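You operate a simulated robot arm through the tools that you are given. There is no shell and no other tool. Be economical: measure what you need, move in short steps, check, and stop when the job is done.

You run a simulated robot arm. Do the job below in one go: nothing can be reset, and whatever is moved stays where it is left.

Task
Polish the water marks off the drainer, then stand the tall white mug there.
Fine: move the glass to the worktop over the washing machine and leave it there; use the yellow cloth and put it back. Set down upright: glass, tall mug. What is to be rubbed or washed off counts as gone when no trace of it is left.
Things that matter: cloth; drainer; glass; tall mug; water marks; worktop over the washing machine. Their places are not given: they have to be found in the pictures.

Only the result counts: the job must be done as asked and must still hold three seconds after the hand-in. Knocking over, shifting, dropping, spilling or breaking anything else fails it. Flat cloth is picked up by pressing the open fingertips on it (5 to 10 N) and closing them slowly along it; thin cloth reads only 2 to 8 mm in the jaws.

Robot
A 7-joint arm with a two-finger parallel gripper, fixed in place. Base frame: the origin is at the foot of the arm, x ahead of it, y to its left, z up. Lengths are in m, angles in rad, forces in N, time in s.
With the tool pointing down near the work surface it reaches from about 0.24 to 0.68 m from the base axis. Its first joint turns from -1.152 to 1.152 rad. Payload 2.4 kg.
The TCP is the grasp point between the finger pads, 0.03 m short of the fingertips. In the tool frame z runs along the fingers and y along their closing line. Largest opening 0.094 m; finger width 0.028, thickness 0.01; the body of the gripper, 0.05 by 0.096 m, starts 0.055 m behind the TCP.
Orientation is that of the tool frame in the base frame, as [roll, pitch, yaw] about the fixed x, y, z axes, in that order (R = Rz(yaw) Ry(pitch) Rx(roll)). With the fingers straight down and closing along the base's y, the tool's x points along the base's -x, its y along +y and its z along -z.

Tools
- The arm moves only by the tool nudge_tool. Its argument "steps" is one flat list of numbers, 7 for each row, row after row: the finger opening in m, from 0 to 0.094, then the shift along the tool's x, y, z in m, then the turn, a rotation vector about the tool's x, y, z in rad. In form: [claw, x, y, z, rx, ry, rz, claw, x, y, z, rx, ry, rz, ...]. A call has 1 to 20 rows; each row shifts and turns the commanded pose from where the row before left it, along the tool's axes as they then stand. Each row takes 0.2 s and may step no farther than 0.05 m and 0.15 rad from the row before; otherwise, or with a gripper value out of range, the whole call is refused. Where a pose cannot be reached the arm comes as near as it can. A force on the tool above 40 N (or 10 N above the force at the start of the call, whichever is more), or a blocked arm, ends the call early, and 0.2 s more pass. The fingers move at their own pace (about 0.153 m/s each) and stop on an object; they squeeze with about 33 N. The grip force told is the motor's: it shows also when the fingers shut on nothing. Time passes only in rows, and 0.2 s behind the last, so rows that do not move let the fingers close. It gives the time, the measured TCP pose, the force on the tool (base axes), the opening and the grip force at its end, in the units of the frame above (readings bear some noise), with the torque about the TCP (base axes, N m) and any sound that the robot's microphone picked up, and new pictures: "pictures" is both (left out), scene, wrist or none.
- Cameras (640 x 400 px; columns grow to the right, rows downward): "scene" is fixed at [0.0518, 0.4915, 1.4383]; the picture's right is [-0.54, -0.84, 0.00], its down [-0.52, 0.33, -0.79] and it looks along [0.66, -0.43, -0.61] (base axes); focal length 305 px, centre (320, 200). "wrist" rides on the gripper at [0.076, 0.014, -0.102] in the tool frame; the picture's right is [-0.18, 0.98, 0.00], its down [-0.75, -0.14, -0.64] and it looks along [-0.63, -0.12, 0.77] (tool axes); focal length 243 px, centre (320, 200).
- probe_pixels(camera, pixels): for up to 12 pixels [column, row] of the newest picture of that camera ("zoom" is the newest enlarged one), the place [x, y, z] in the base frame of the surface seen there, good to about 0.002 m. No time passes.
- inspect(camera, box): a new picture of the part [left, top, right, bottom] of that camera's present view, enlarged. No time passes.
- sign_off(): hands the job in; it is judged then, once.

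Keep the steps short. Do not move on a guess: measure, check each grasp and each placing, and mend mistakes. In all there are 80 turns and 200 pictures (those below and enlarged ones count). Leave the gripper open and the arm clear of the work at the hand-in unless told otherwise, and finish with a single line.

The tools are called after "Request:" as a command line: name --argument value ..., lists and objects as JSON in quotes. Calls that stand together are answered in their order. nudge_tool: Moves the arm, as the interface text tells. Its arguments: {"type":"object","properties":{"steps":{"type":"array","items":{"type":"number"}},"pictures":{"type":"string","enum":["both","scene","wrist","none"]}},"required":["steps"]} The other tools are called the same way: probe_pixels (camera, pixels) gives the place of the surface under pixels of a picture; inspect (camera, box) takes an enlarged picture of a part of a camera's view; sign_off () hands the job in.

At the start:

```text
clock: 0.0
position: [0.3298, 0.0832, 1.1942]
tcp_rot: [-3.141, 0.001, 3.141]
wrist_force: [-0.7, 0.9, -0.1]
ft_torque: [0.01, -0.04, 0.0]
opening: 0.0939
finger_force: 0.1
```

scene: 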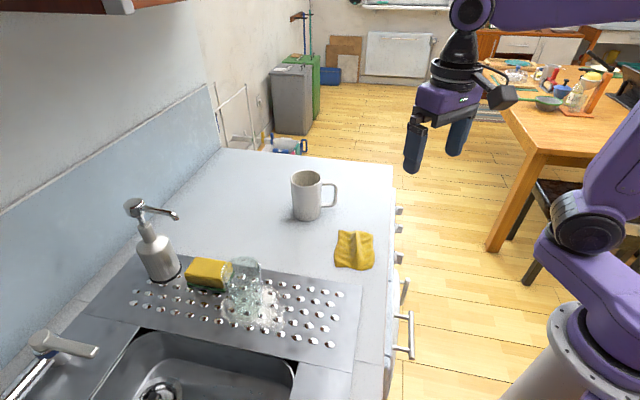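
wrist: 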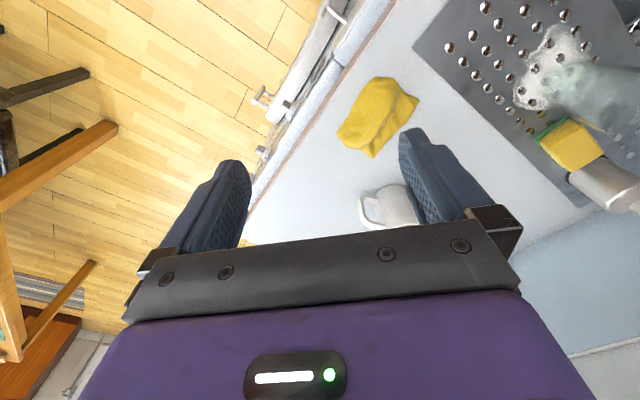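

I see the counter with drainer, glass standing on the drainer at about (245,280), cloth (354,250), mug (307,195). I'll enlarge and measure.

Request:
inspect --camera "scene" --box '[80, 180, 400, 380]'

Request:
probe_pixels --camera "scene" --pixels '[[354, 250], [307, 175], [307, 215], [245, 265], [245, 305], [265, 310], [225, 155], [390, 168], [350, 350], [95, 310], [210, 270], [160, 270]]'

Request:
inspect --camera "scene" --box '[200, 120, 440, 270]'

```text
2.00 times, centred on (240, 280) of scene
```

zoom: 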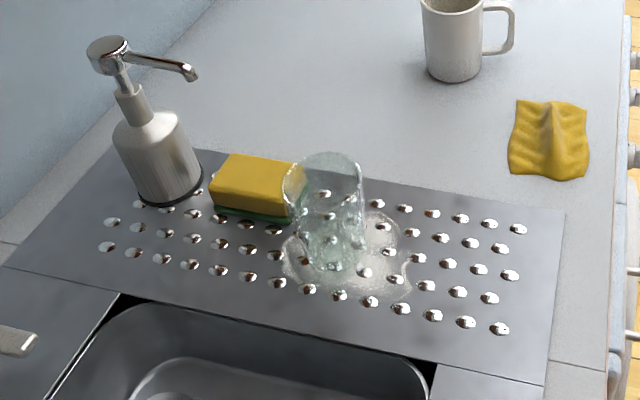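

```text
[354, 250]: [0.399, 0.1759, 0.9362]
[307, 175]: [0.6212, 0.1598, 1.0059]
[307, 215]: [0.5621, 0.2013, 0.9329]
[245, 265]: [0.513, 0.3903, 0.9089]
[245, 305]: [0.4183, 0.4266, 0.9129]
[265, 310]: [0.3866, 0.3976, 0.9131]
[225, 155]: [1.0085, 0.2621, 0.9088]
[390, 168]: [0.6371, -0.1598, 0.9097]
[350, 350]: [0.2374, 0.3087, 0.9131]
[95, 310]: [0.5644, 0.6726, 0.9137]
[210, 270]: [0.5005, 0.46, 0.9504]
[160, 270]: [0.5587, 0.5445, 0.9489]
```

```text
2.67 times, centred on (320, 195) of scene
```

zoom: 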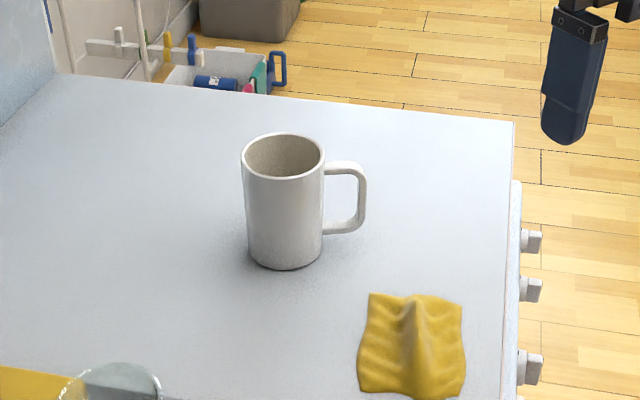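

Next I look at the fronts under the counter to find the washing machine.

Request:
inspect --camera "wrist" --box '[200, 0, 440, 240]'

Request:
inspect --camera "scene" --box '[330, 150, 450, 400]'

Request:
probe_pixels --camera "scene" --pixels '[[388, 240], [386, 300], [384, 380], [400, 210], [402, 258], [410, 345], [392, 200], [360, 295], [335, 398], [396, 232], [404, 285], [300, 200]]'

```text
1.67 times, centred on (320, 120) of wrist
```

zoom: 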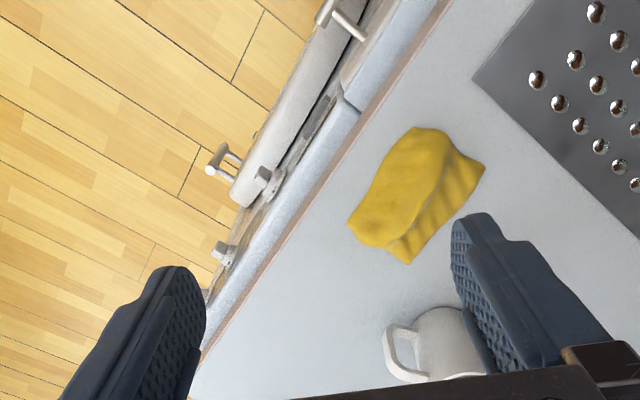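

```text
1.60 times, centred on (390, 275) of scene
```

zoom: 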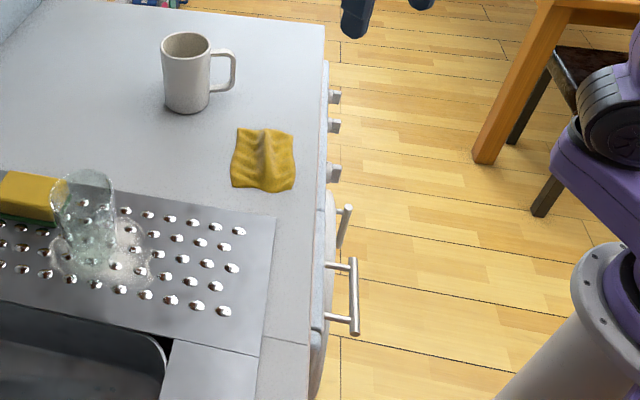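

```text
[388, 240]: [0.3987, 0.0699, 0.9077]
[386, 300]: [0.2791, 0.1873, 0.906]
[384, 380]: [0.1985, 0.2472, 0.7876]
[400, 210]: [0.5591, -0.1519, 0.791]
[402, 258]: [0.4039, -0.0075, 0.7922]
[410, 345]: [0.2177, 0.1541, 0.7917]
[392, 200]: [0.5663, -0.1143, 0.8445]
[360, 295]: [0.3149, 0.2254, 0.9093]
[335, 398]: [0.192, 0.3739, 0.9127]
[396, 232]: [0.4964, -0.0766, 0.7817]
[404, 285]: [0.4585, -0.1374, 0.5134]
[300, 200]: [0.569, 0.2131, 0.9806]
```

The fronts with knobs at (400,210)-(402,258) may be the washing machine. I move the arm out and turn it so the wrist camera sees those fronts.

Request:
nudge_tool --steps '[0.094, 0, -0.045, 0, 0, 0, 0, 0.094, 0, -0.045, 0, 0, 0, 0, 0.094, 0, -0.045, 0, 0, 0, 0, 0.094, 0, -0.045, 0, 0, 0, 0, 0.094, 0, 0, 0, 0, 0, -0.15, 0.094, 0, 0, 0, 0, 0, -0.15, 0.094, 0, 0, 0, 0, 0, -0.15, 0.094, 0, 0, 0, 0, 0, -0.15, 0.094, 0, 0, 0, 0, 0, -0.15, 0.094, 0, 0, 0, 0, 0.15, 0, 0.094, 0, 0, 0, 0, 0.15, 0]' --pictures "both"

```text
clock: 2.4
position: [0.3306, -0.0971, 1.1936]
tcp_rot: [3.14, -0.301, -2.394]
wrist_force: [0.5, 0.8, -0.5]
ft_torque: [-0.03, 0.06, 0.01]
opening: 0.0939
finger_force: 0.0
```

scene: 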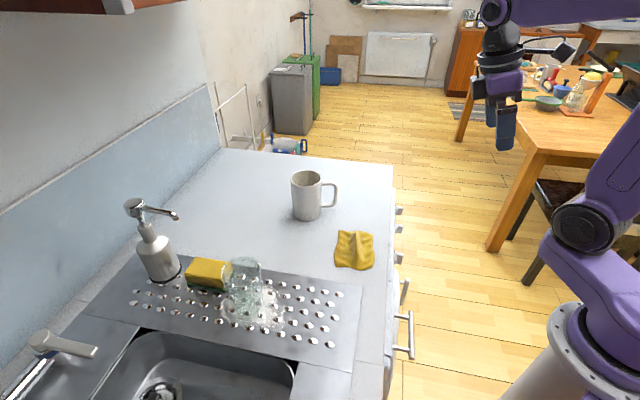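
wrist: 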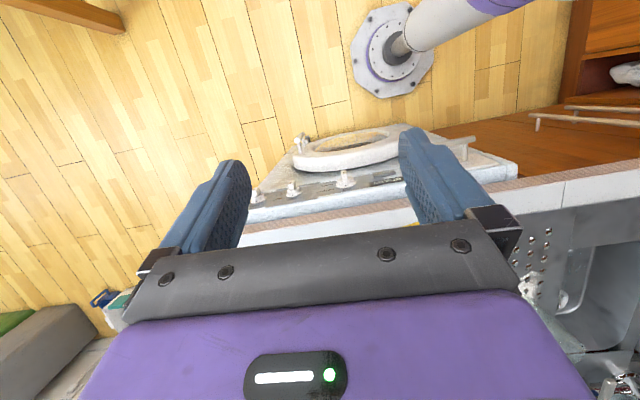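

A white machine with a round porthole and knobs: the washing machine lies under the part of the worktop with cloth and mug. I measure its ends.

Request:
probe_pixels --camera "wrist" --pixels '[[516, 168], [505, 160], [260, 198], [345, 180], [562, 185], [245, 215], [440, 165]]'

Request:
inspect --camera "wrist" --box '[230, 110, 630, 360]'

Request:
probe_pixels --camera "scene" --pixels '[[361, 293], [352, 371], [88, 313], [137, 257], [320, 187], [307, 219], [245, 258], [232, 262], [262, 264], [325, 205], [335, 205], [322, 183]]'

```text
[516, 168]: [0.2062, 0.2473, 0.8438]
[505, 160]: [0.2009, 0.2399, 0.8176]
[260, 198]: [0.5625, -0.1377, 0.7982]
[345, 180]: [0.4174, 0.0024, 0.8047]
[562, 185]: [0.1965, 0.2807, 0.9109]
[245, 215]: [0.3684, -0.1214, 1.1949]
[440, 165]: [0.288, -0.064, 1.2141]
```

```text
1.60 times, centred on (430, 235) of wrist
```

zoom: 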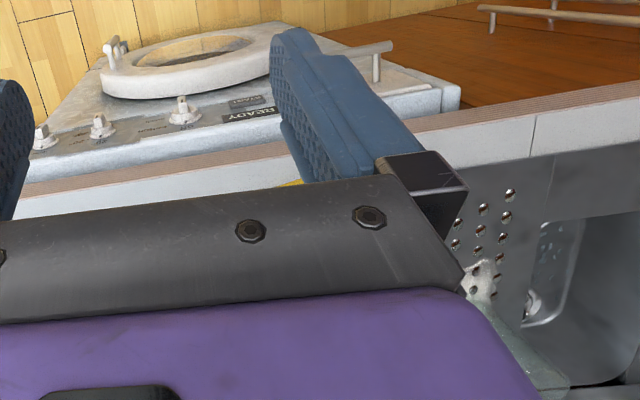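

```text
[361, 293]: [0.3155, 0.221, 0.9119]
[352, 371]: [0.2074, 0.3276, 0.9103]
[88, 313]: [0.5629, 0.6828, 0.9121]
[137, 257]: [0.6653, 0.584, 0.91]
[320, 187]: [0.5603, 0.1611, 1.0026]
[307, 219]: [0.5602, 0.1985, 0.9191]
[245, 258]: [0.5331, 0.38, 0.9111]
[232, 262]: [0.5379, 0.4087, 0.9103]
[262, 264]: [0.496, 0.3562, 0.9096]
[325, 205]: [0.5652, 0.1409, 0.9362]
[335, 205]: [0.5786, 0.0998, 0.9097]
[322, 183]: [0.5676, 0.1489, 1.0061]
```

The washing machine spans the front from about (0.21,0.25) to (0.6,-0.16); so the worktop by the cloth and mug is right. I level the tool, line its closing axis with the counter edge and go high above the glass at about (0.41,0.42).

Request:
nudge_tool --steps '[0.094, 0, 0, 0, 0, -0.15, 0, 0.094, 0, 0, 0, 0, -0.15, 0, 0.094, 0, 0, 0, 0, 0, -0.035, 0.094, -0.0339, 0.02745, 0, 0, 0, 0, 0.094, -0.0339, 0.02745, 0, 0, 0, 0, 0.094, -0.0339, 0.02745, 0, 0, 0, 0, 0.094, -0.0339, 0.02745, 0, 0, 0, 0, 0.094, -0.0339, 0.02745, 0, 0, 0, 0, 0.094, -0.0339, 0.02745, 0, 0, 0, 0, 0.094, -0.0339, 0.02745, 0, 0, 0, 0, 0.094, -0.0339, 0.02745, 0, 0, 0, 0, 0.094, -0.0339, 0.02745, 0, 0, 0, 0, 0.094, -0.0339, 0.02745, 0, 0, 0, 0, 0.094, -0.0339, 0.02745, 0, 0, 0, 0, 0.094, 0, 0, 0, 0, 0, 0]' --pictures "both"

```text
clock: 5.6
position: [0.3813, 0.38, 1.1935]
tcp_rot: [3.141, -0.001, -2.359]
wrist_force: [0.2, 0.2, 0.2]
ft_torque: [0.01, 0.01, -0.05]
opening: 0.0936
finger_force: 0.0
```

scene: 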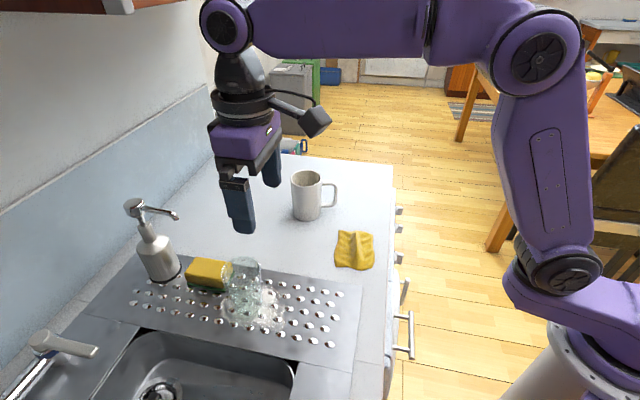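
wrist: 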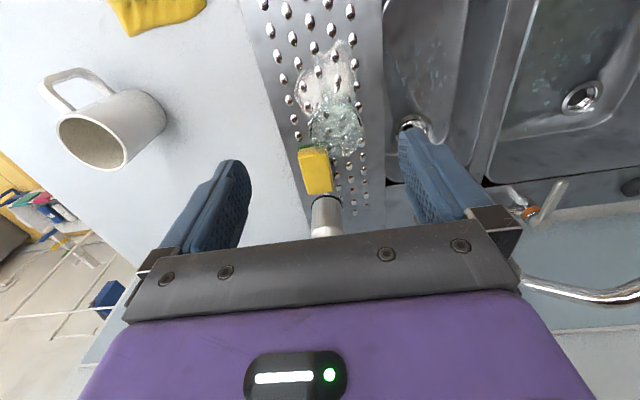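

Request:
inspect --camera "wrist" --box '[240, 20, 440, 220]'

Request:
probe_pixels --camera "wrist" --pixels '[[340, 100], [340, 130], [325, 80], [345, 45], [300, 95], [315, 150], [332, 190], [318, 185], [360, 150], [315, 130]]'

```text
2.00 times, centred on (340, 120) of wrist
```

zoom: 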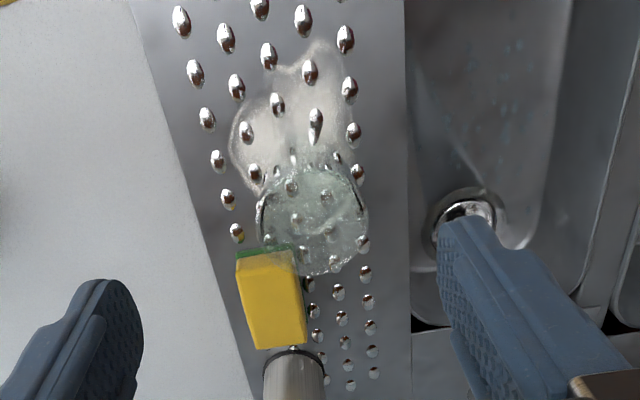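

```text
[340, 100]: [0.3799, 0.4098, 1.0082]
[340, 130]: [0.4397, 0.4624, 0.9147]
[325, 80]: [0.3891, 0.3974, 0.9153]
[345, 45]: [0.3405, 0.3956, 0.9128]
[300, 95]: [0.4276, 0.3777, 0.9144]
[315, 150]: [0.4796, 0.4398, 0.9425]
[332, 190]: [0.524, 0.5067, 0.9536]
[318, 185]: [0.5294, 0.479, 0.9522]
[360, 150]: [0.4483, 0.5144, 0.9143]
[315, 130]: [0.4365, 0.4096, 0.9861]
```

The glass is centred near (0.411,0.421). I check its rim height with more probes before descending.

Request:
inspect --camera "scene" --box '[205, 240, 285, 330]'

Request:
probe_pixels --camera "scene" --pixels '[[245, 274], [245, 276], [250, 275], [240, 275], [236, 272], [256, 273], [245, 290], [233, 280], [260, 285], [238, 300], [258, 300], [245, 257]]'

```text
4.44 times, centred on (245, 285) of scene
```

zoom: 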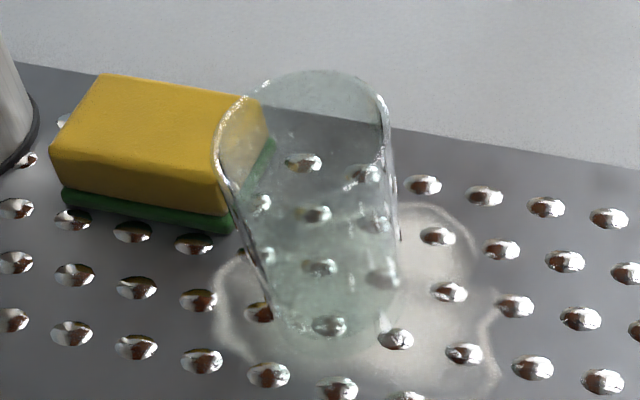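

```text
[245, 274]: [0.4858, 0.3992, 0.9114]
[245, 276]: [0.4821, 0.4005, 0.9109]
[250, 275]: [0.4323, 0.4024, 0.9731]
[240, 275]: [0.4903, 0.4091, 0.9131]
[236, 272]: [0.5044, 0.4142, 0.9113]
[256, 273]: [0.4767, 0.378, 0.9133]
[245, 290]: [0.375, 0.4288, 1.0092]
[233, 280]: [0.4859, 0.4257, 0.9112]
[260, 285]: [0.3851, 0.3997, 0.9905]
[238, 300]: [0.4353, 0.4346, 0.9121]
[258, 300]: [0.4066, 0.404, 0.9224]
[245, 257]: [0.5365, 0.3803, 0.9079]
```

Rim height is about 1.015. I centre above (0.41,0.4225) and descend to just above the rim, then look.

Request:
nudge_tool --steps '[0.094, -0.025, 0.005, 0, 0, 0, 0, 0.094, -0.025, 0.005, 0, 0, 0, 0, 0.094, 0, 0, 0.045, 0, 0, 0, 0.094, 0, 0, 0.045, 0, 0, 0, 0.094, 0, 0, 0.04, 0, 0, 0, 0.094, 0, 0, 0, 0, 0, 0]' --pictures "both"

```text
clock: 7.0
position: [0.4103, 0.4218, 1.0634]
tcp_rot: [3.141, 0.001, -2.357]
wrist_force: [-0.3, -0.7, 0.4]
ft_torque: [0.02, -0.01, -0.03]
opening: 0.094
finger_force: 0.1
```

scene: 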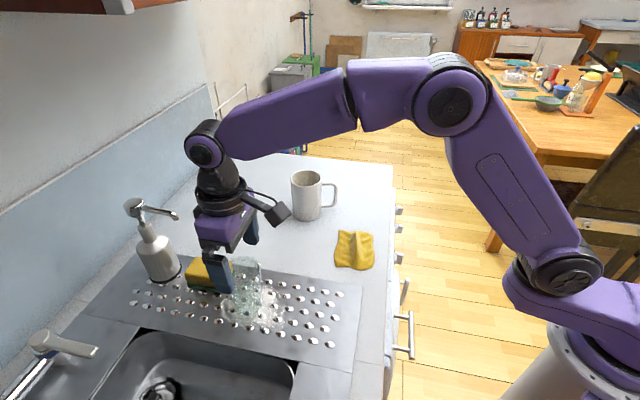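
wrist: 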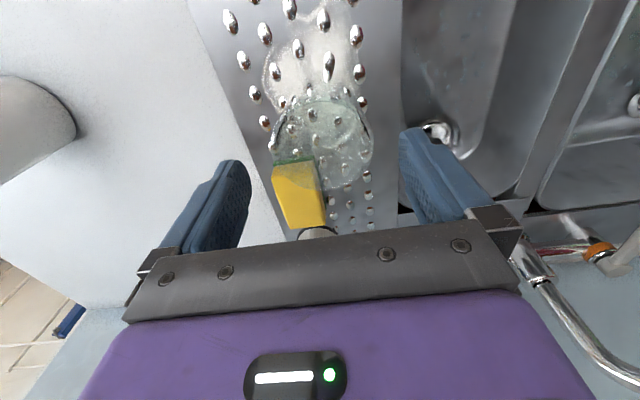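

The glass rim is centred between the fingers (centre ~ (320,142), as predicted). I descend to z≈0.98 and close.

Request:
nudge_tool --steps '[0.094, 0, 0, 0.03, 0, 0, 0, 0.094, 0, 0, 0.03, 0, 0, 0, 0.094, 0, 0, 0.023, 0, 0, 0, 0.094, 0, 0, 0, 0, 0, 0, 0.08, 0, 0, 0, 0, 0, 0, 0.07, 0, 0, 0, 0, 0, 0, 0.06, 0, 0, 0, 0, 0, 0, 0.055, 0, 0, 0, 0, 0, 0, 0.055, 0, 0, 0, 0, 0, 0]' --pictures "both"

```text
clock: 9.0
position: [0.4106, 0.4227, 0.9817]
tcp_rot: [-3.139, 0.0, -2.359]
wrist_force: [0.6, 0.0, 0.5]
ft_torque: [0.01, -0.01, 0.02]
opening: 0.0716
finger_force: 33.4
```

scene: 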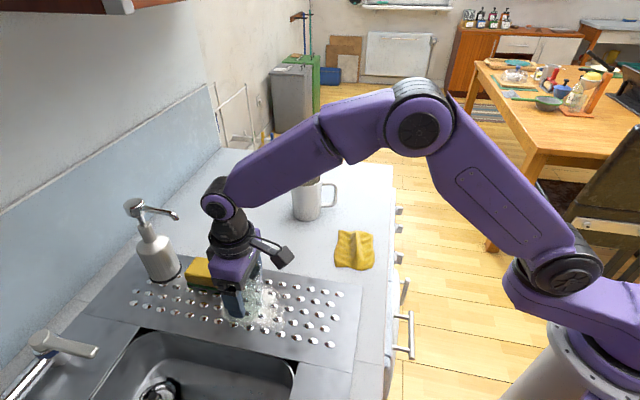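
wrist: 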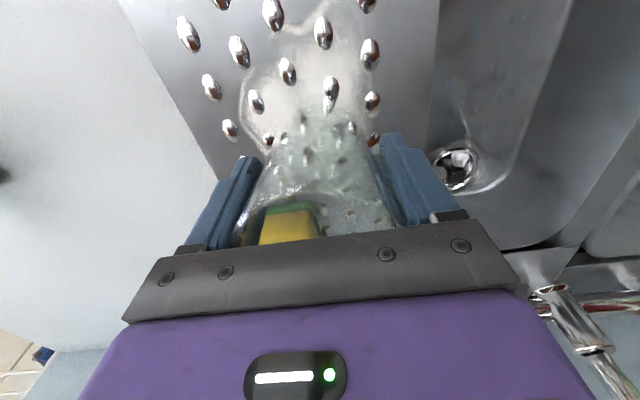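

Gripped at 0.0716 m with 33 N. I lift straight up, then carry it high to the free worktop near (0.61,0.0), past the mug.

Request:
nudge_tool --steps '[0.055, 0, 0, -0.02, 0, 0, 0, 0.055, 0, 0, -0.04, 0, 0, 0, 0.055, 0, 0, -0.04, 0, 0, 0, 0.055, 0, 0, -0.04, 0, 0, 0, 0.055, 0, 0, -0.03, 0, 0, 0, 0.055, 0, 0, 0, 0, 0, 0]' --pictures "both"

Request:
probe_pixels --camera "scene" --pixels '[[360, 190], [350, 200], [370, 200], [337, 190], [336, 205]]'

```text
clock: 10.4
position: [0.4089, 0.4224, 1.1524]
tcp_rot: [-3.141, -0.001, -2.358]
wrist_force: [-0.4, 0.0, -2.6]
ft_torque: [0.01, -0.01, 0.0]
opening: 0.0719
finger_force: 32.8
```

scene: 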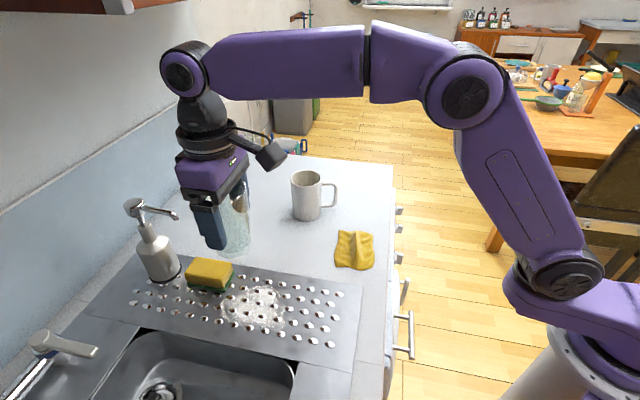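
wrist: 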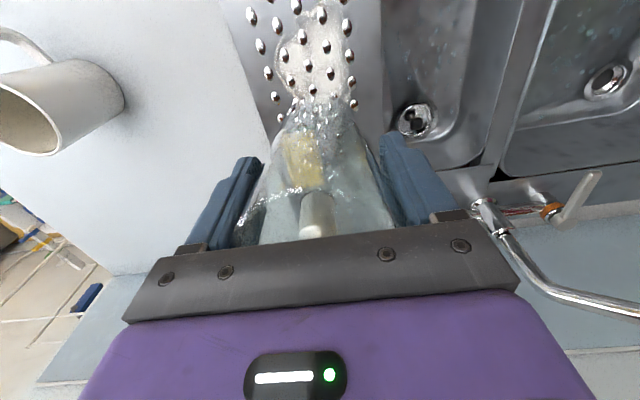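

```text
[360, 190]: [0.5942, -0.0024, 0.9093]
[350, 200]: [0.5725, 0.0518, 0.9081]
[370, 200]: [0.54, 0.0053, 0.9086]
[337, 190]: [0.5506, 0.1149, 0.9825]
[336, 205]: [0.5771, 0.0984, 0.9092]
```

The glass hangs free (about 2.6 N). I carry it across to (0.61,0.0) at this height.

Request:
nudge_tool --steps '[0.055, 0.0131, -0.0367, 0, 0, 0, 0, 0.055, 0.0131, -0.0367, 0, 0, 0, 0, 0.055, 0.0131, -0.0367, 0, 0, 0, 0, 0.055, 0.0131, -0.0367, 0, 0, 0, 0, 0.055, 0.0131, -0.0367, 0, 0, 0, 0, 0.055, 0.0131, -0.0367, 0, 0, 0, 0, 0.055, 0.0131, -0.0367, 0, 0, 0, 0, 0.055, 0.0131, -0.0367, 0, 0, 0, 0, 0.055, 0.0131, -0.0367, 0, 0, 0, 0, 0.055, 0.0131, -0.0367, 0, 0, 0, 0, 0.055, 0.0131, -0.0367, 0, 0, 0, 0, 0.055, 0.0131, -0.0367, 0, 0, 0, 0, 0.055, 0, 0, 0, 0, 0, 0]' --pictures "both"

```text
clock: 13.2
position: [0.6093, -0.002, 1.1495]
tcp_rot: [-3.141, -0.001, -2.356]
wrist_force: [-0.1, -0.2, -2.7]
ft_torque: [-0.02, 0.0, -0.01]
opening: 0.0715
finger_force: 33.0
```

scene: 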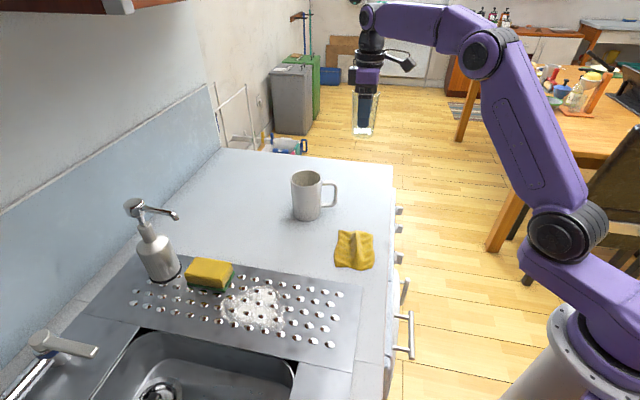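
wrist: 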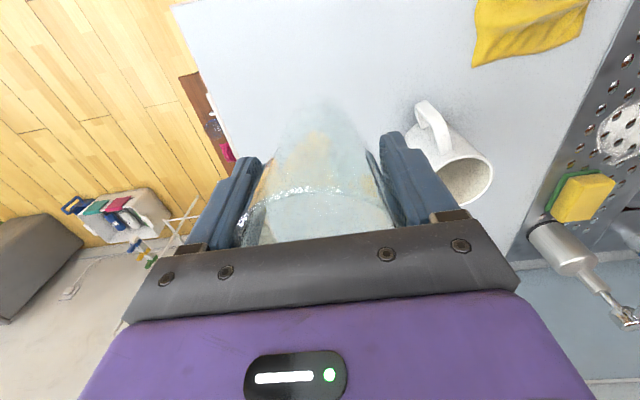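

Clear of the mug; I lower to just above the worktop.

Request:
nudge_tool --steps '[0.055, 0, 0, 0.045, 0, 0, 0, 0.055, 0, 0, 0.045, 0, 0, 0, 0.055, 0, 0, 0.045, 0, 0, 0, 0.055, 0, 0, 0.025, 0, 0, 0, 0.055, 0, 0, 0.008, 0, 0, 0, 0.055, 0, 0, 0.003, 0, 0, 0, 0.055, 0, 0, 0, 0, 0, 0]' --pictures "scene"

```text
clock: 14.8
position: [0.6101, -0.0015, 0.9793]
tcp_rot: [-3.141, 0.0, -2.358]
wrist_force: [0.2, 0.1, -2.1]
ft_torque: [-0.03, -0.02, 0.04]
opening: 0.0718
finger_force: 32.6
```

scene: 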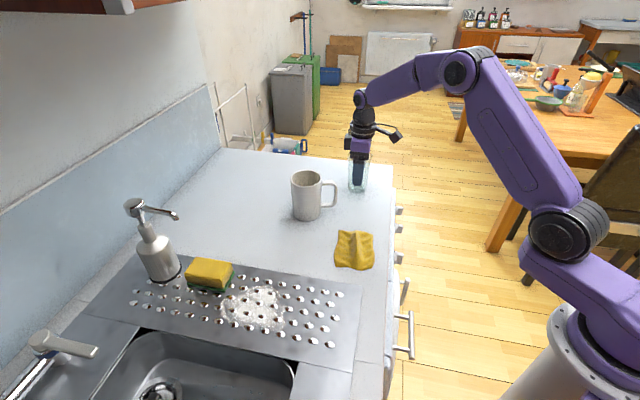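

Not yet in contact (-2.1 N). I go down in 1 mm steps, watching the force.

Request:
nudge_tool --steps '[0.055, 0, 0, 0.001, 0, 0, 0, 0.055, 0, 0, 0.001, 0, 0, 0, 0.055, 0, 0, 0.001, 0, 0, 0, 0.055, 0, 0, 0, 0, 0, 0]' --pictures "none"

```text
clock: 15.8
position: [0.6104, -0.0007, 0.9777]
tcp_rot: [-3.141, 0.003, -2.359]
wrist_force: [-4.0, 0.8, 8.7]
ft_torque: [-0.15, 0.11, -0.07]
opening: 0.0716
finger_force: 33.0
```

Contact (8.7 N up). I back off 1 mm, open gently, and rise clear.

Request:
nudge_tool --steps '[0.055, 0, 0, -0.001, 0, 0, 0, 0.074, 0, 0, 0, 0, 0, 0, 0.08, 0, 0, 0, 0, 0, 0, 0.094, 0, 0, 0, 0, 0, 0, 0.094, 0, 0, -0.02, 0, 0, 0, 0.094, 0, 0, -0.04, 0, 0, 0, 0.094, 0, 0, -0.045, 0, 0, 0, 0.094, 0, 0, -0.045, 0, 0, 0, 0.094, 0, 0, 0, 0, 0, 0]' --pictures "both"

```text
clock: 17.8
position: [0.6091, -0.0005, 1.1301]
tcp_rot: [3.141, -0.001, -2.359]
wrist_force: [0.2, -0.2, 0.1]
ft_torque: [0.01, 0.05, 0.0]
opening: 0.094
finger_force: 0.0
```

scene: 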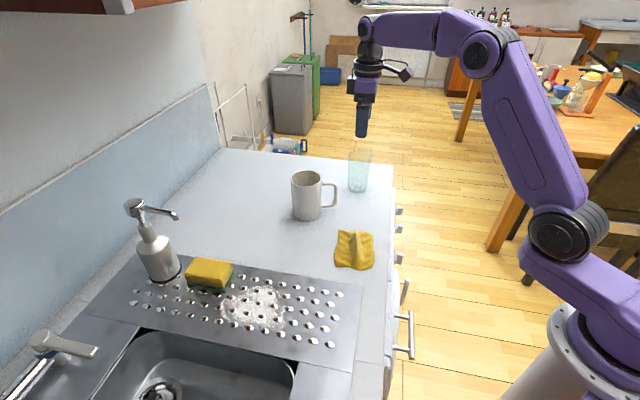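
wrist: 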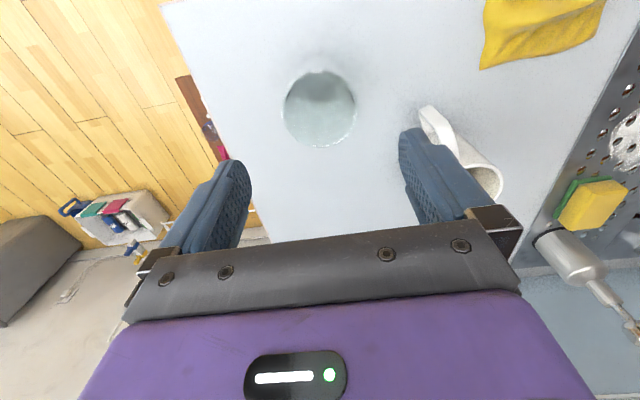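

The glass stands upright at (0.61,0). Now the cloth: I enlarge and measure its surface, and likewise the marks.

Request:
inspect --camera "scene" --box '[320, 215, 400, 285]'

Request:
probe_pixels --camera "scene" --pixels '[[340, 232], [371, 234], [337, 264], [372, 266], [355, 235], [355, 243], [356, 255], [357, 265], [345, 250], [366, 250], [340, 248], [371, 250]]'

Request:
inspect --camera "scene" --box '[200, 270, 310, 345]'

```text
5.71 times, centred on (360, 250) of scene
```

zoom: 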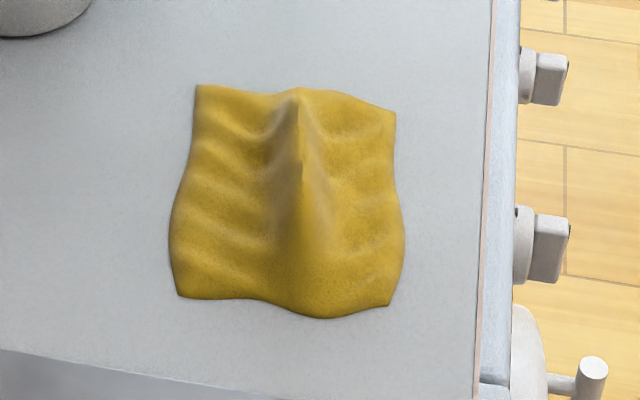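

```text
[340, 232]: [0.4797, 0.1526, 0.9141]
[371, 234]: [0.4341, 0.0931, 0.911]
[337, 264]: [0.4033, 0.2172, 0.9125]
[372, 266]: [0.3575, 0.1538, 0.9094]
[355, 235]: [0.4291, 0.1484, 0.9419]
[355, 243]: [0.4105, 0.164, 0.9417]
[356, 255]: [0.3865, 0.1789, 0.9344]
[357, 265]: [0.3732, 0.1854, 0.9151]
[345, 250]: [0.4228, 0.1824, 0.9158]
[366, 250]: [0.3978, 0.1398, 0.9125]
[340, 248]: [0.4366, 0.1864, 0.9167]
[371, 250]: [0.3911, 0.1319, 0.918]
```

```text
5.33 times, centred on (255, 308) of scene
```

zoom: 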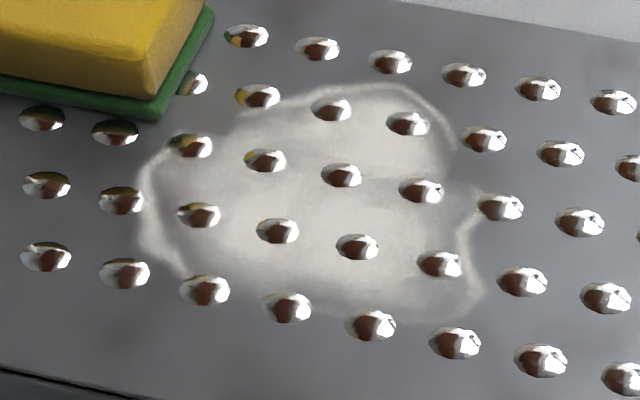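

The cloth has a ridge from (0.43,0.148) to (0.386,0.179), about 3 cm high. I'll pinch across it. I move above it and turn the closing axis square to the ridge.

Request:
nudge_tool --steps '[0.094, 0.0044, 0.0438, 0, 0, 0, 0, 0.094, 0.0044, 0.0438, 0, 0, 0, 0, 0.094, 0.0044, 0.0438, 0, 0, 0, 0, 0.094, 0.0044, 0.0438, 0, 0, 0, 0, 0.094, 0.0044, 0.0438, 0, 0, 0, 0, 0.094, 0.0044, 0.0438, 0, 0, 0, 0, 0.094, 0, 0, 0, 0, 0, 0.1414, 0.094, 0, 0, 0, 0, 0, 0.1414, 0.094, 0, 0, 0, 0, 0, 0.1414, 0.094, 0, 0, 0, 0, 0, 0.1414, 0.094, 0, 0, 0, 0, 0, 0.1414, 0.094, 0, 0, 0, 0, 0, 0.1414, 0.094, 0, 0, 0, 0, 0, 0.1414, 0.094, 0, 0, 0, 0, 0, 0.1414, 0.094, 0, 0, 0, 0, 0, 0.1414, 0.094, 0, 0, 0, 0, 0, 0.1414, 0.094, 0, 0, 0, 0, 0, 0]' --pictures "both"

```text
clock: 21.4
position: [0.4046, 0.1663, 1.1282]
tcp_rot: [3.141, 0.001, 2.51]
wrist_force: [1.0, 0.2, 0.2]
ft_torque: [0.05, -0.01, -0.03]
opening: 0.094
finger_force: 0.0
```

scene: 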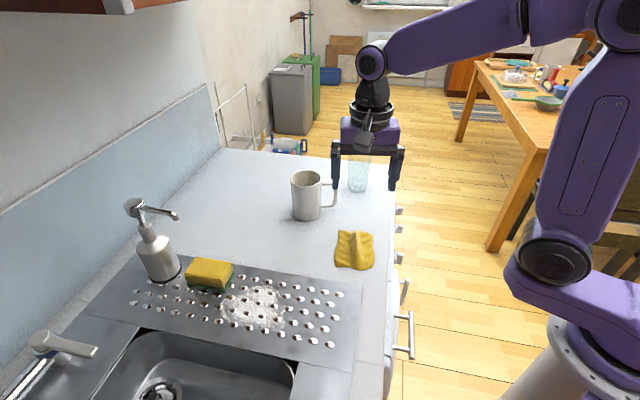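
wrist: 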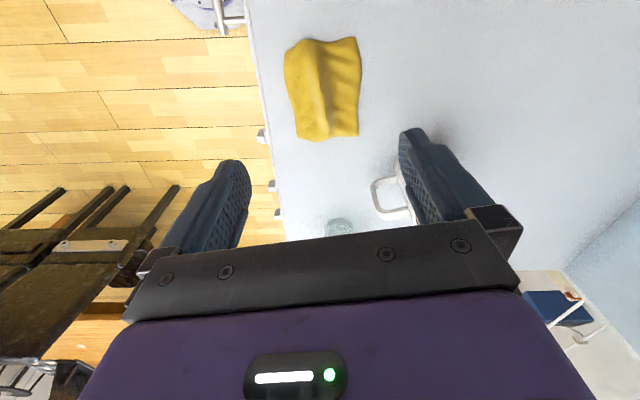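

Ridge runs straight down the image at column ~318, centred under the tool. I set the opening to 0.06 and descend until close to the cloth.

Request:
nudge_tool --steps '[0.08, 0, 0, 0.045, 0, 0, 0, 0.06, 0, 0, 0.045, 0, 0, 0, 0.06, 0, 0, 0.04, 0, 0, 0, 0.06, 0, 0, 0.04, 0, 0, 0, 0.06, 0, 0, 0.008, 0, 0, 0, 0.06, 0, 0, 0, 0, 0, 0]' --pictures "both"

```text
clock: 22.8
position: [0.4052, 0.1659, 0.9492]
tcp_rot: [3.14, 0.0, 2.511]
wrist_force: [0.0, 0.3, 0.3]
ft_torque: [0.01, 0.05, 0.01]
opening: 0.0603
finger_force: 0.0
```

scene: 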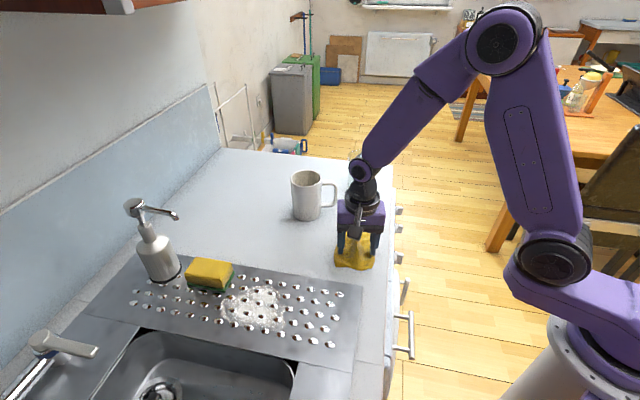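
wrist: 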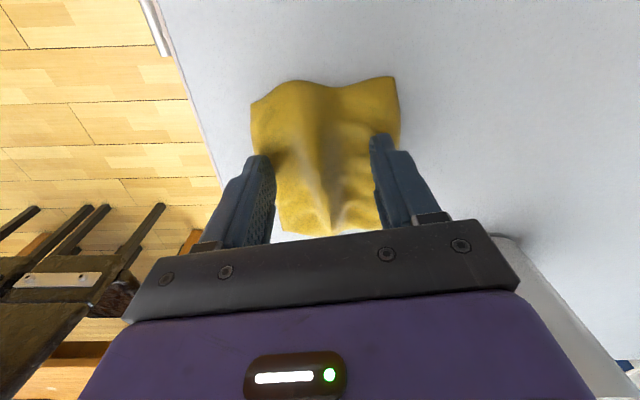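

Fingers straddle the ridge. I press down in small steps, looking for 5–10 N.

Request:
nudge_tool --steps '[0.06, 0, 0, 0.003, 0, 0, 0, 0.06, 0, 0, 0.002, 0, 0, 0, 0.06, 0, 0, 0.001, 0, 0, 0, 0.06, 0, 0, 0, 0, 0, 0]' --pictures "none"

```text
clock: 23.5
position: [0.4051, 0.1663, 0.9476]
tcp_rot: [3.138, 0.002, 2.512]
wrist_force: [-4.9, -1.3, 17.2]
ft_torque: [-0.1, 0.17, -0.02]
opening: 0.06
finger_force: 0.0
stopped in row 3: the force on the tool passed its limit at 44 N (the readings are from after the stop); the commanded pose is now the measured one
```

Contact at about z 0.948, 17 N. I ease off a little to get 5–10 N.

Request:
nudge_tool --steps '[0.06, 0, 0, -0.0007, 0, 0, 0, 0.06, 0, 0, 0, 0, 0, 0]' --pictures "none"

```text
clock: 24.1
position: [0.4066, 0.1672, 0.9451]
tcp_rot: [3.14, 0.003, 2.511]
wrist_force: [-3.4, -1.6, 11.3]
ft_torque: [-0.11, 0.21, -0.04]
opening: 0.0599
finger_force: 0.0
```

Request:
nudge_tool --steps '[0.06, 0, 0, -0.0005, 0, 0, 0, 0.052, 0, 0, 0, 0, 0, 0, 0.044, 0, 0, 0, 0, 0, 0, 0.036, 0, 0, 0, 0, 0, 0, 0.028, 0, 0, 0, 0, 0, 0, 0.02, 0, 0, 0, 0, 0, 0, 0.012, 0, 0, 0, 0, 0, 0, 0.004, 0, 0, 0, 0, 0, 0, 0, 0, 0, 0, 0, 0, 0, 0, 0, 0, 0, 0, 0, 0]' --pictures "both"

```text
clock: 26.3
position: [0.4067, 0.167, 0.9464]
tcp_rot: [3.139, 0.002, 2.513]
wrist_force: [0.6, -0.3, -0.2]
ft_torque: [-0.01, -0.01, 0.04]
opening: 0.0238
finger_force: 33.3
```

scene: 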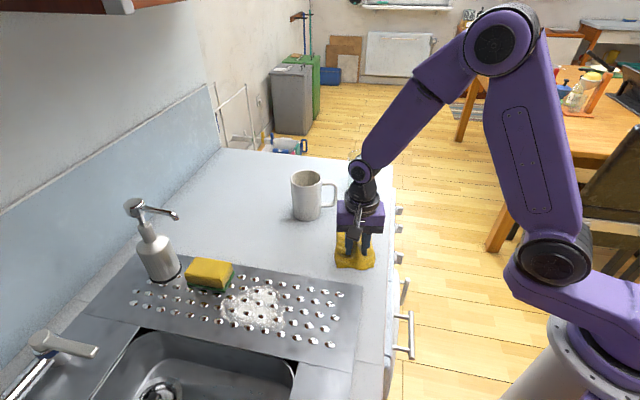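
wrist: 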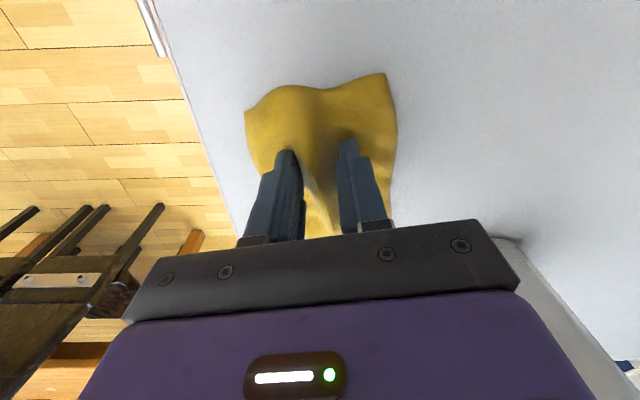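

Closed on the ridge at 24 mm with full grip. I lift and check it comes along.

Request:
nudge_tool --steps '[0, 0, 0, -0.02, 0, 0, 0, 0, 0, 0, -0.04, 0, 0, 0, 0, 0, 0, -0.04, 0, 0, 0, 0, 0, 0, -0.04, 0, 0, 0, 0, 0, 0, 0, 0, 0, 0]' --pictures "both"

```text
clock: 27.5
position: [0.405, 0.1659, 1.0867]
tcp_rot: [3.14, 0.001, 2.513]
wrist_force: [0.4, 0.7, -0.7]
ft_torque: [0.0, 0.03, -0.02]
opening: 0.024
finger_force: 33.2
```

scene: 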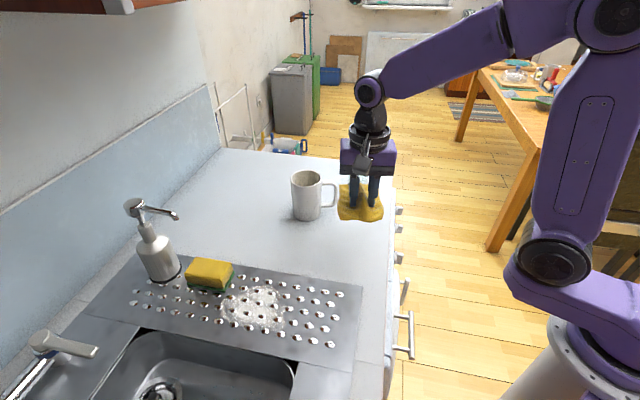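
wrist: 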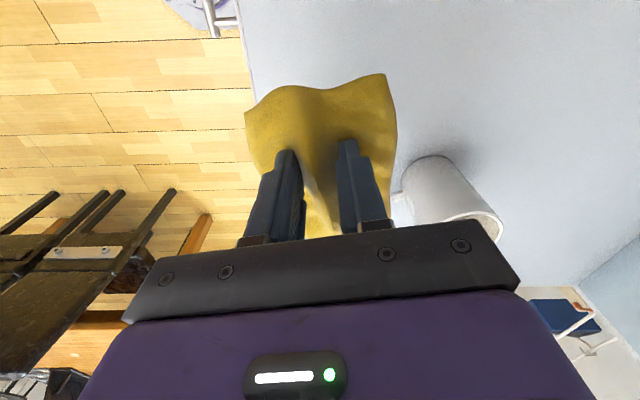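

The cloth is held. I measure the outline of the marks and the sponge's near corner.

Request:
probe_pixels --camera "scene" --pixels '[[270, 286], [240, 293], [221, 304], [229, 322], [274, 331], [286, 325], [281, 298], [225, 292], [236, 272], [234, 280], [258, 303], [205, 290]]'

Request:
inspect --camera "scene" --box '[310, 140, 410, 230]'

```text
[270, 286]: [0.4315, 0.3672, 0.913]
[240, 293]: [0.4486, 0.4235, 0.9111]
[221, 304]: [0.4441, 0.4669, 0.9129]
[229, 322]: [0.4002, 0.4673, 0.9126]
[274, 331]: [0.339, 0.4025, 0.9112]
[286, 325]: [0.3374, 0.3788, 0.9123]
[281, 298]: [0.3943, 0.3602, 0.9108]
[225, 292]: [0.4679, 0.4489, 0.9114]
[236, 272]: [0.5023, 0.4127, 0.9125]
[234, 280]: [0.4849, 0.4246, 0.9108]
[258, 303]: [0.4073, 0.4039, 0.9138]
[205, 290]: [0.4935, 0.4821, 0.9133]
```

```text
4.44 times, centred on (360, 185) of scene
```

zoom: 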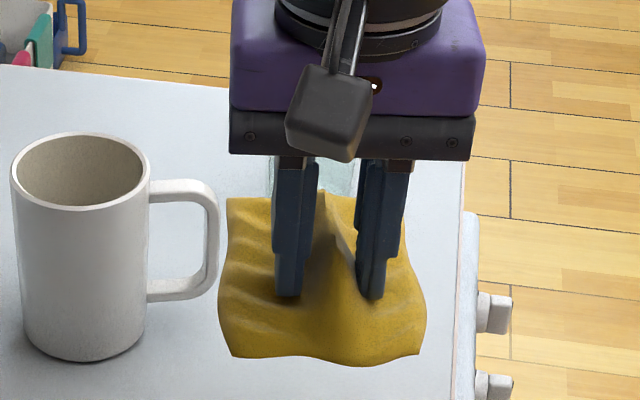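

Marks span roughly x 0.337–0.449, y 0.36–0.467; sponge near end begins around (0.468,0.449)/(0.485,0.425). I turn the tool 9° to align the cloth with the drainer and carry it above the marks' middle.

Request:
nudge_tool --steps '[0, 0, 0, 0, 0, 0, 0.0785, 0, 0, 0, 0, 0, 0, 0.0785, 0, 0.0306, 0.0285, 0, 0, 0, 0, 0, 0.0306, 0.0285, 0, 0, 0, 0, 0, 0.0306, 0.0285, 0, 0, 0, 0, 0, 0.0306, 0.0285, 0, 0, 0, 0, 0, 0.0306, 0.0285, 0, 0, 0, 0, 0, 0.0306, 0.0285, 0, 0, 0, 0, 0, 0, 0, 0.045, 0, 0, 0, 0, 0, 0, 0.045, 0, 0, 0, 0, 0, 0, 0.025, 0, 0, 0, 0, 0, 0, 0, 0, 0, 0]' --pictures "both"

```text
clock: 30.1
position: [0.3986, 0.4173, 0.9715]
tcp_rot: [3.14, 0.001, 2.355]
wrist_force: [-0.9, 0.0, -0.9]
ft_torque: [0.01, 0.04, 0.02]
opening: 0.024
finger_force: 33.5
```

scene: 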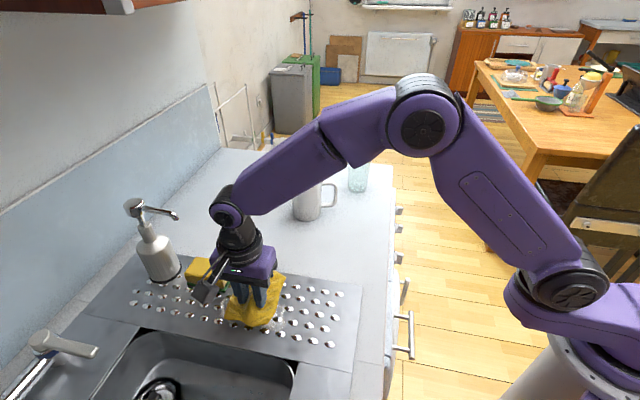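
wrist: 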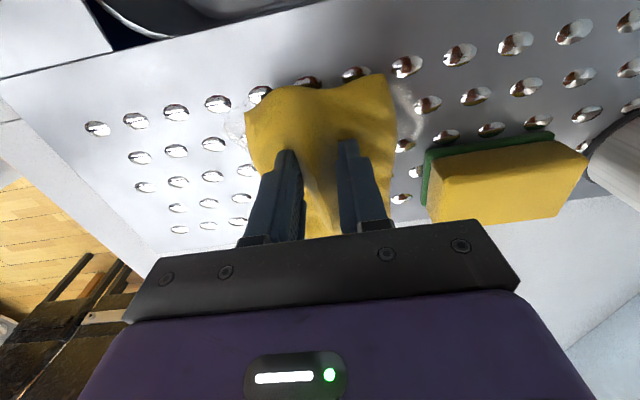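

Cloth hovers above the marks, clear of the sponge. I lower until contact.

Request:
nudge_tool --steps '[0, 0, 0, 0.01, 0, 0, 0, 0, 0, 0, 0.006, 0, 0, 0, 0, 0, 0, 0.002, 0, 0, 0, 0, 0, 0, 0, 0, 0, 0]' --pictures "none"

```text
clock: 31.1
position: [0.3979, 0.4176, 0.9537]
tcp_rot: [3.139, 0.002, 2.354]
wrist_force: [0.5, 0.0, -1.0]
ft_torque: [-0.02, 0.05, -0.01]
opening: 0.0237
finger_force: 33.4
```

Request:
nudge_tool --steps '[0, 0, 0, 0.001, 0, 0, 0, 0, 0, 0, 0.001, 0, 0, 0, 0, 0, 0, 0.001, 0, 0, 0, 0, 0, 0, 0, 0, 0, 0]' --pictures "none"

```text
clock: 32.1
position: [0.3978, 0.4174, 0.951]
tcp_rot: [3.139, 0.002, 2.354]
wrist_force: [0.2, 0.1, -0.5]
ft_torque: [0.01, 0.02, 0.05]
opening: 0.0236
finger_force: 33.4
```

Request:
nudge_tool --steps '[0, 0, 0, 0.001, 0, 0, 0, 0, 0, 0, 0.001, 0, 0, 0, 0, 0, 0, 0, 0, 0, 0]' --pictures "none"

```text
clock: 32.9
position: [0.3974, 0.4181, 0.9505]
tcp_rot: [3.138, -0.001, 2.354]
wrist_force: [-3.7, -2.9, 18.7]
ft_torque: [-0.23, 0.01, -0.03]
opening: 0.0239
finger_force: 33.1
```

Contact at 18 N; I ease slightly and rub along the drainer: first toward the robot, then back, staying below v = 0.60 because of the sponge.

Request:
nudge_tool --steps '[0, 0, 0, -0.0006, 0, 0, 0, 0, 0, -0.01, 0, 0, 0, 0, 0, 0, -0.01, 0, 0, 0, 0, 0, 0, -0.01, 0, 0, 0, 0, 0, 0, -0.01, 0, 0, 0, 0, 0, 0, -0.01, 0, 0, 0, 0, 0, 0, 0.01, 0, 0, 0, 0, 0, 0, 0.01, 0, 0, 0, 0, 0, 0, 0.01, 0, 0, 0, 0, 0, 0, 0.01, 0, 0, 0, 0, 0, 0, 0.01, 0, 0, 0, 0, 0, 0, 0.01, 0, 0, 0, 0, 0, 0, 0.01, 0, 0, 0, 0]' --pictures "both"

```text
clock: 34.5
position: [0.3654, 0.3852, 0.9512]
tcp_rot: [-3.129, 0.001, 2.354]
wrist_force: [-0.6, -1.2, 8.3]
ft_torque: [0.04, 0.18, 0.01]
opening: 0.0238
finger_force: 32.8
stopped in row 8: the force on the tool passed its limit at 47 N (the readings are from after the stop); the commanded pose is now the measured one
```

scene: 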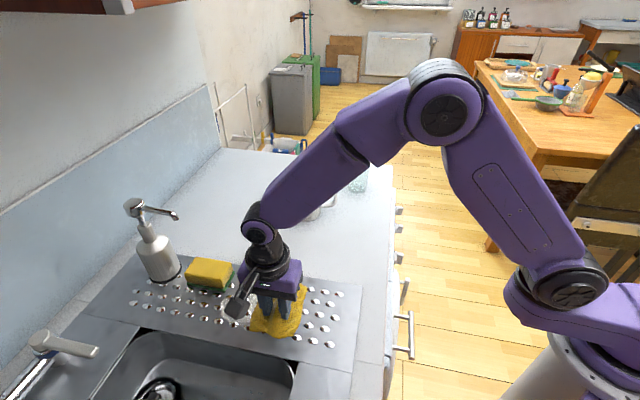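
wrist: 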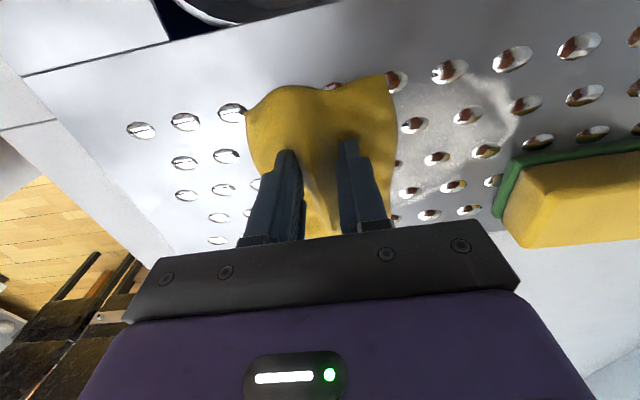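

Force spiked mid-rub. I continue toward the sponge side with slightly less pressure.

Request:
nudge_tool --steps '[0, 0, 0.008, -0.0002, 0, 0, 0, 0, 0, 0.008, 0, 0, 0, 0, 0, 0, 0.008, 0, 0, 0, 0, 0, 0, 0.008, 0, 0, 0, 0, 0, 0, 0.008, 0, 0, 0, 0, 0, 0, 0.008, 0, 0, 0, 0, 0, 0, 0.008, 0, 0, 0, 0, 0, 0, 0, 0, 0, 0, 0]' --pictures "both"

```text
clock: 36.4
position: [0.4045, 0.4252, 0.9497]
tcp_rot: [-3.128, 0.002, 2.356]
wrist_force: [-7.1, -8.1, 28.4]
ft_torque: [-0.33, 0.31, -0.06]
opening: 0.0241
finger_force: 32.8
```

scene: 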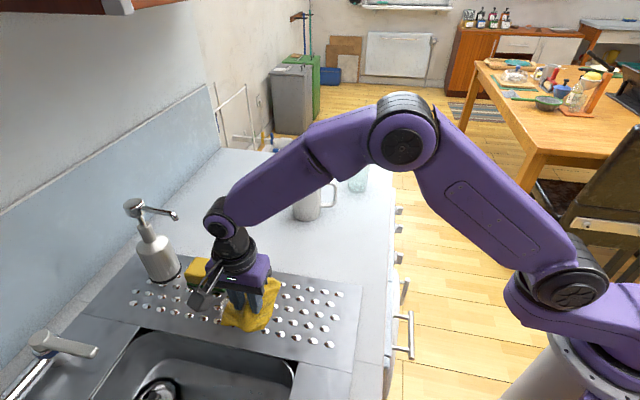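
wrist: 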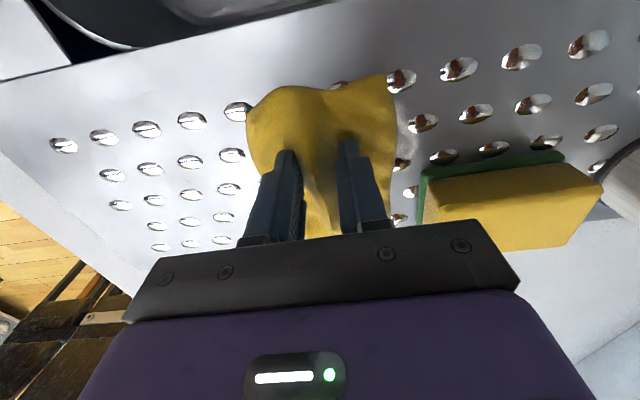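

The near half is gone. I ease the pressure, edge 8 mm toward the sponge (gap there ~20 mm), then slide sideways toward the sink side to get the far-left bit beside the sponge.

Request:
nudge_tool --steps '[0, 0, 0, -0.0008, -0.013, 0, 0, 0, 0, 0.007, 0, 0, 0, 0, 0, -0.008, 0, 0, 0, 0, 0, 0, 0.009, 0, 0, 0, 0, 0, 0, 0.009, 0, 0, 0, 0, 0, 0, 0.009, 0, 0, 0, 0, 0, 0, 0.009, 0, 0, 0, 0, 0, 0, 0.009, 0, 0, 0, 0, 0, 0, 0.009, 0, 0, 0, 0, 0, 0, 0, 0, 0, 0, 0, 0]' --pictures "both"

```text
clock: 38.5
position: [0.3759, 0.4632, 0.95]
tcp_rot: [3.141, 0.002, 2.354]
wrist_force: [3.5, -3.1, 10.3]
ft_torque: [-0.13, -0.15, 0.0]
opening: 0.0239
finger_force: 33.4
```

scene: 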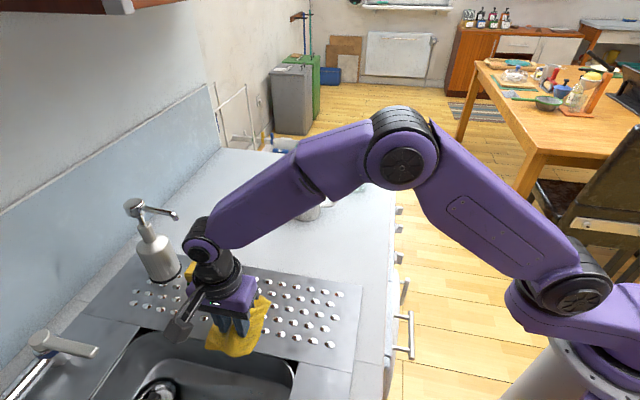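
wrist: 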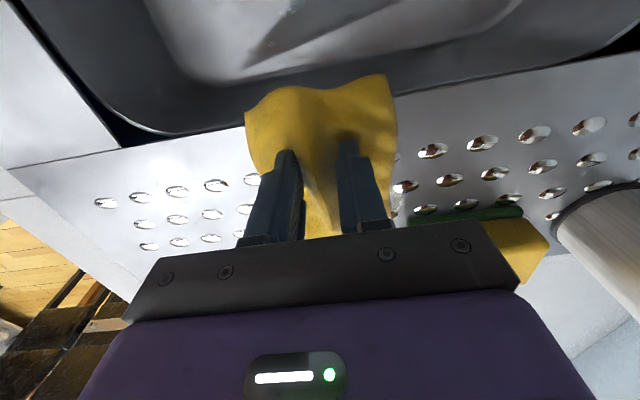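

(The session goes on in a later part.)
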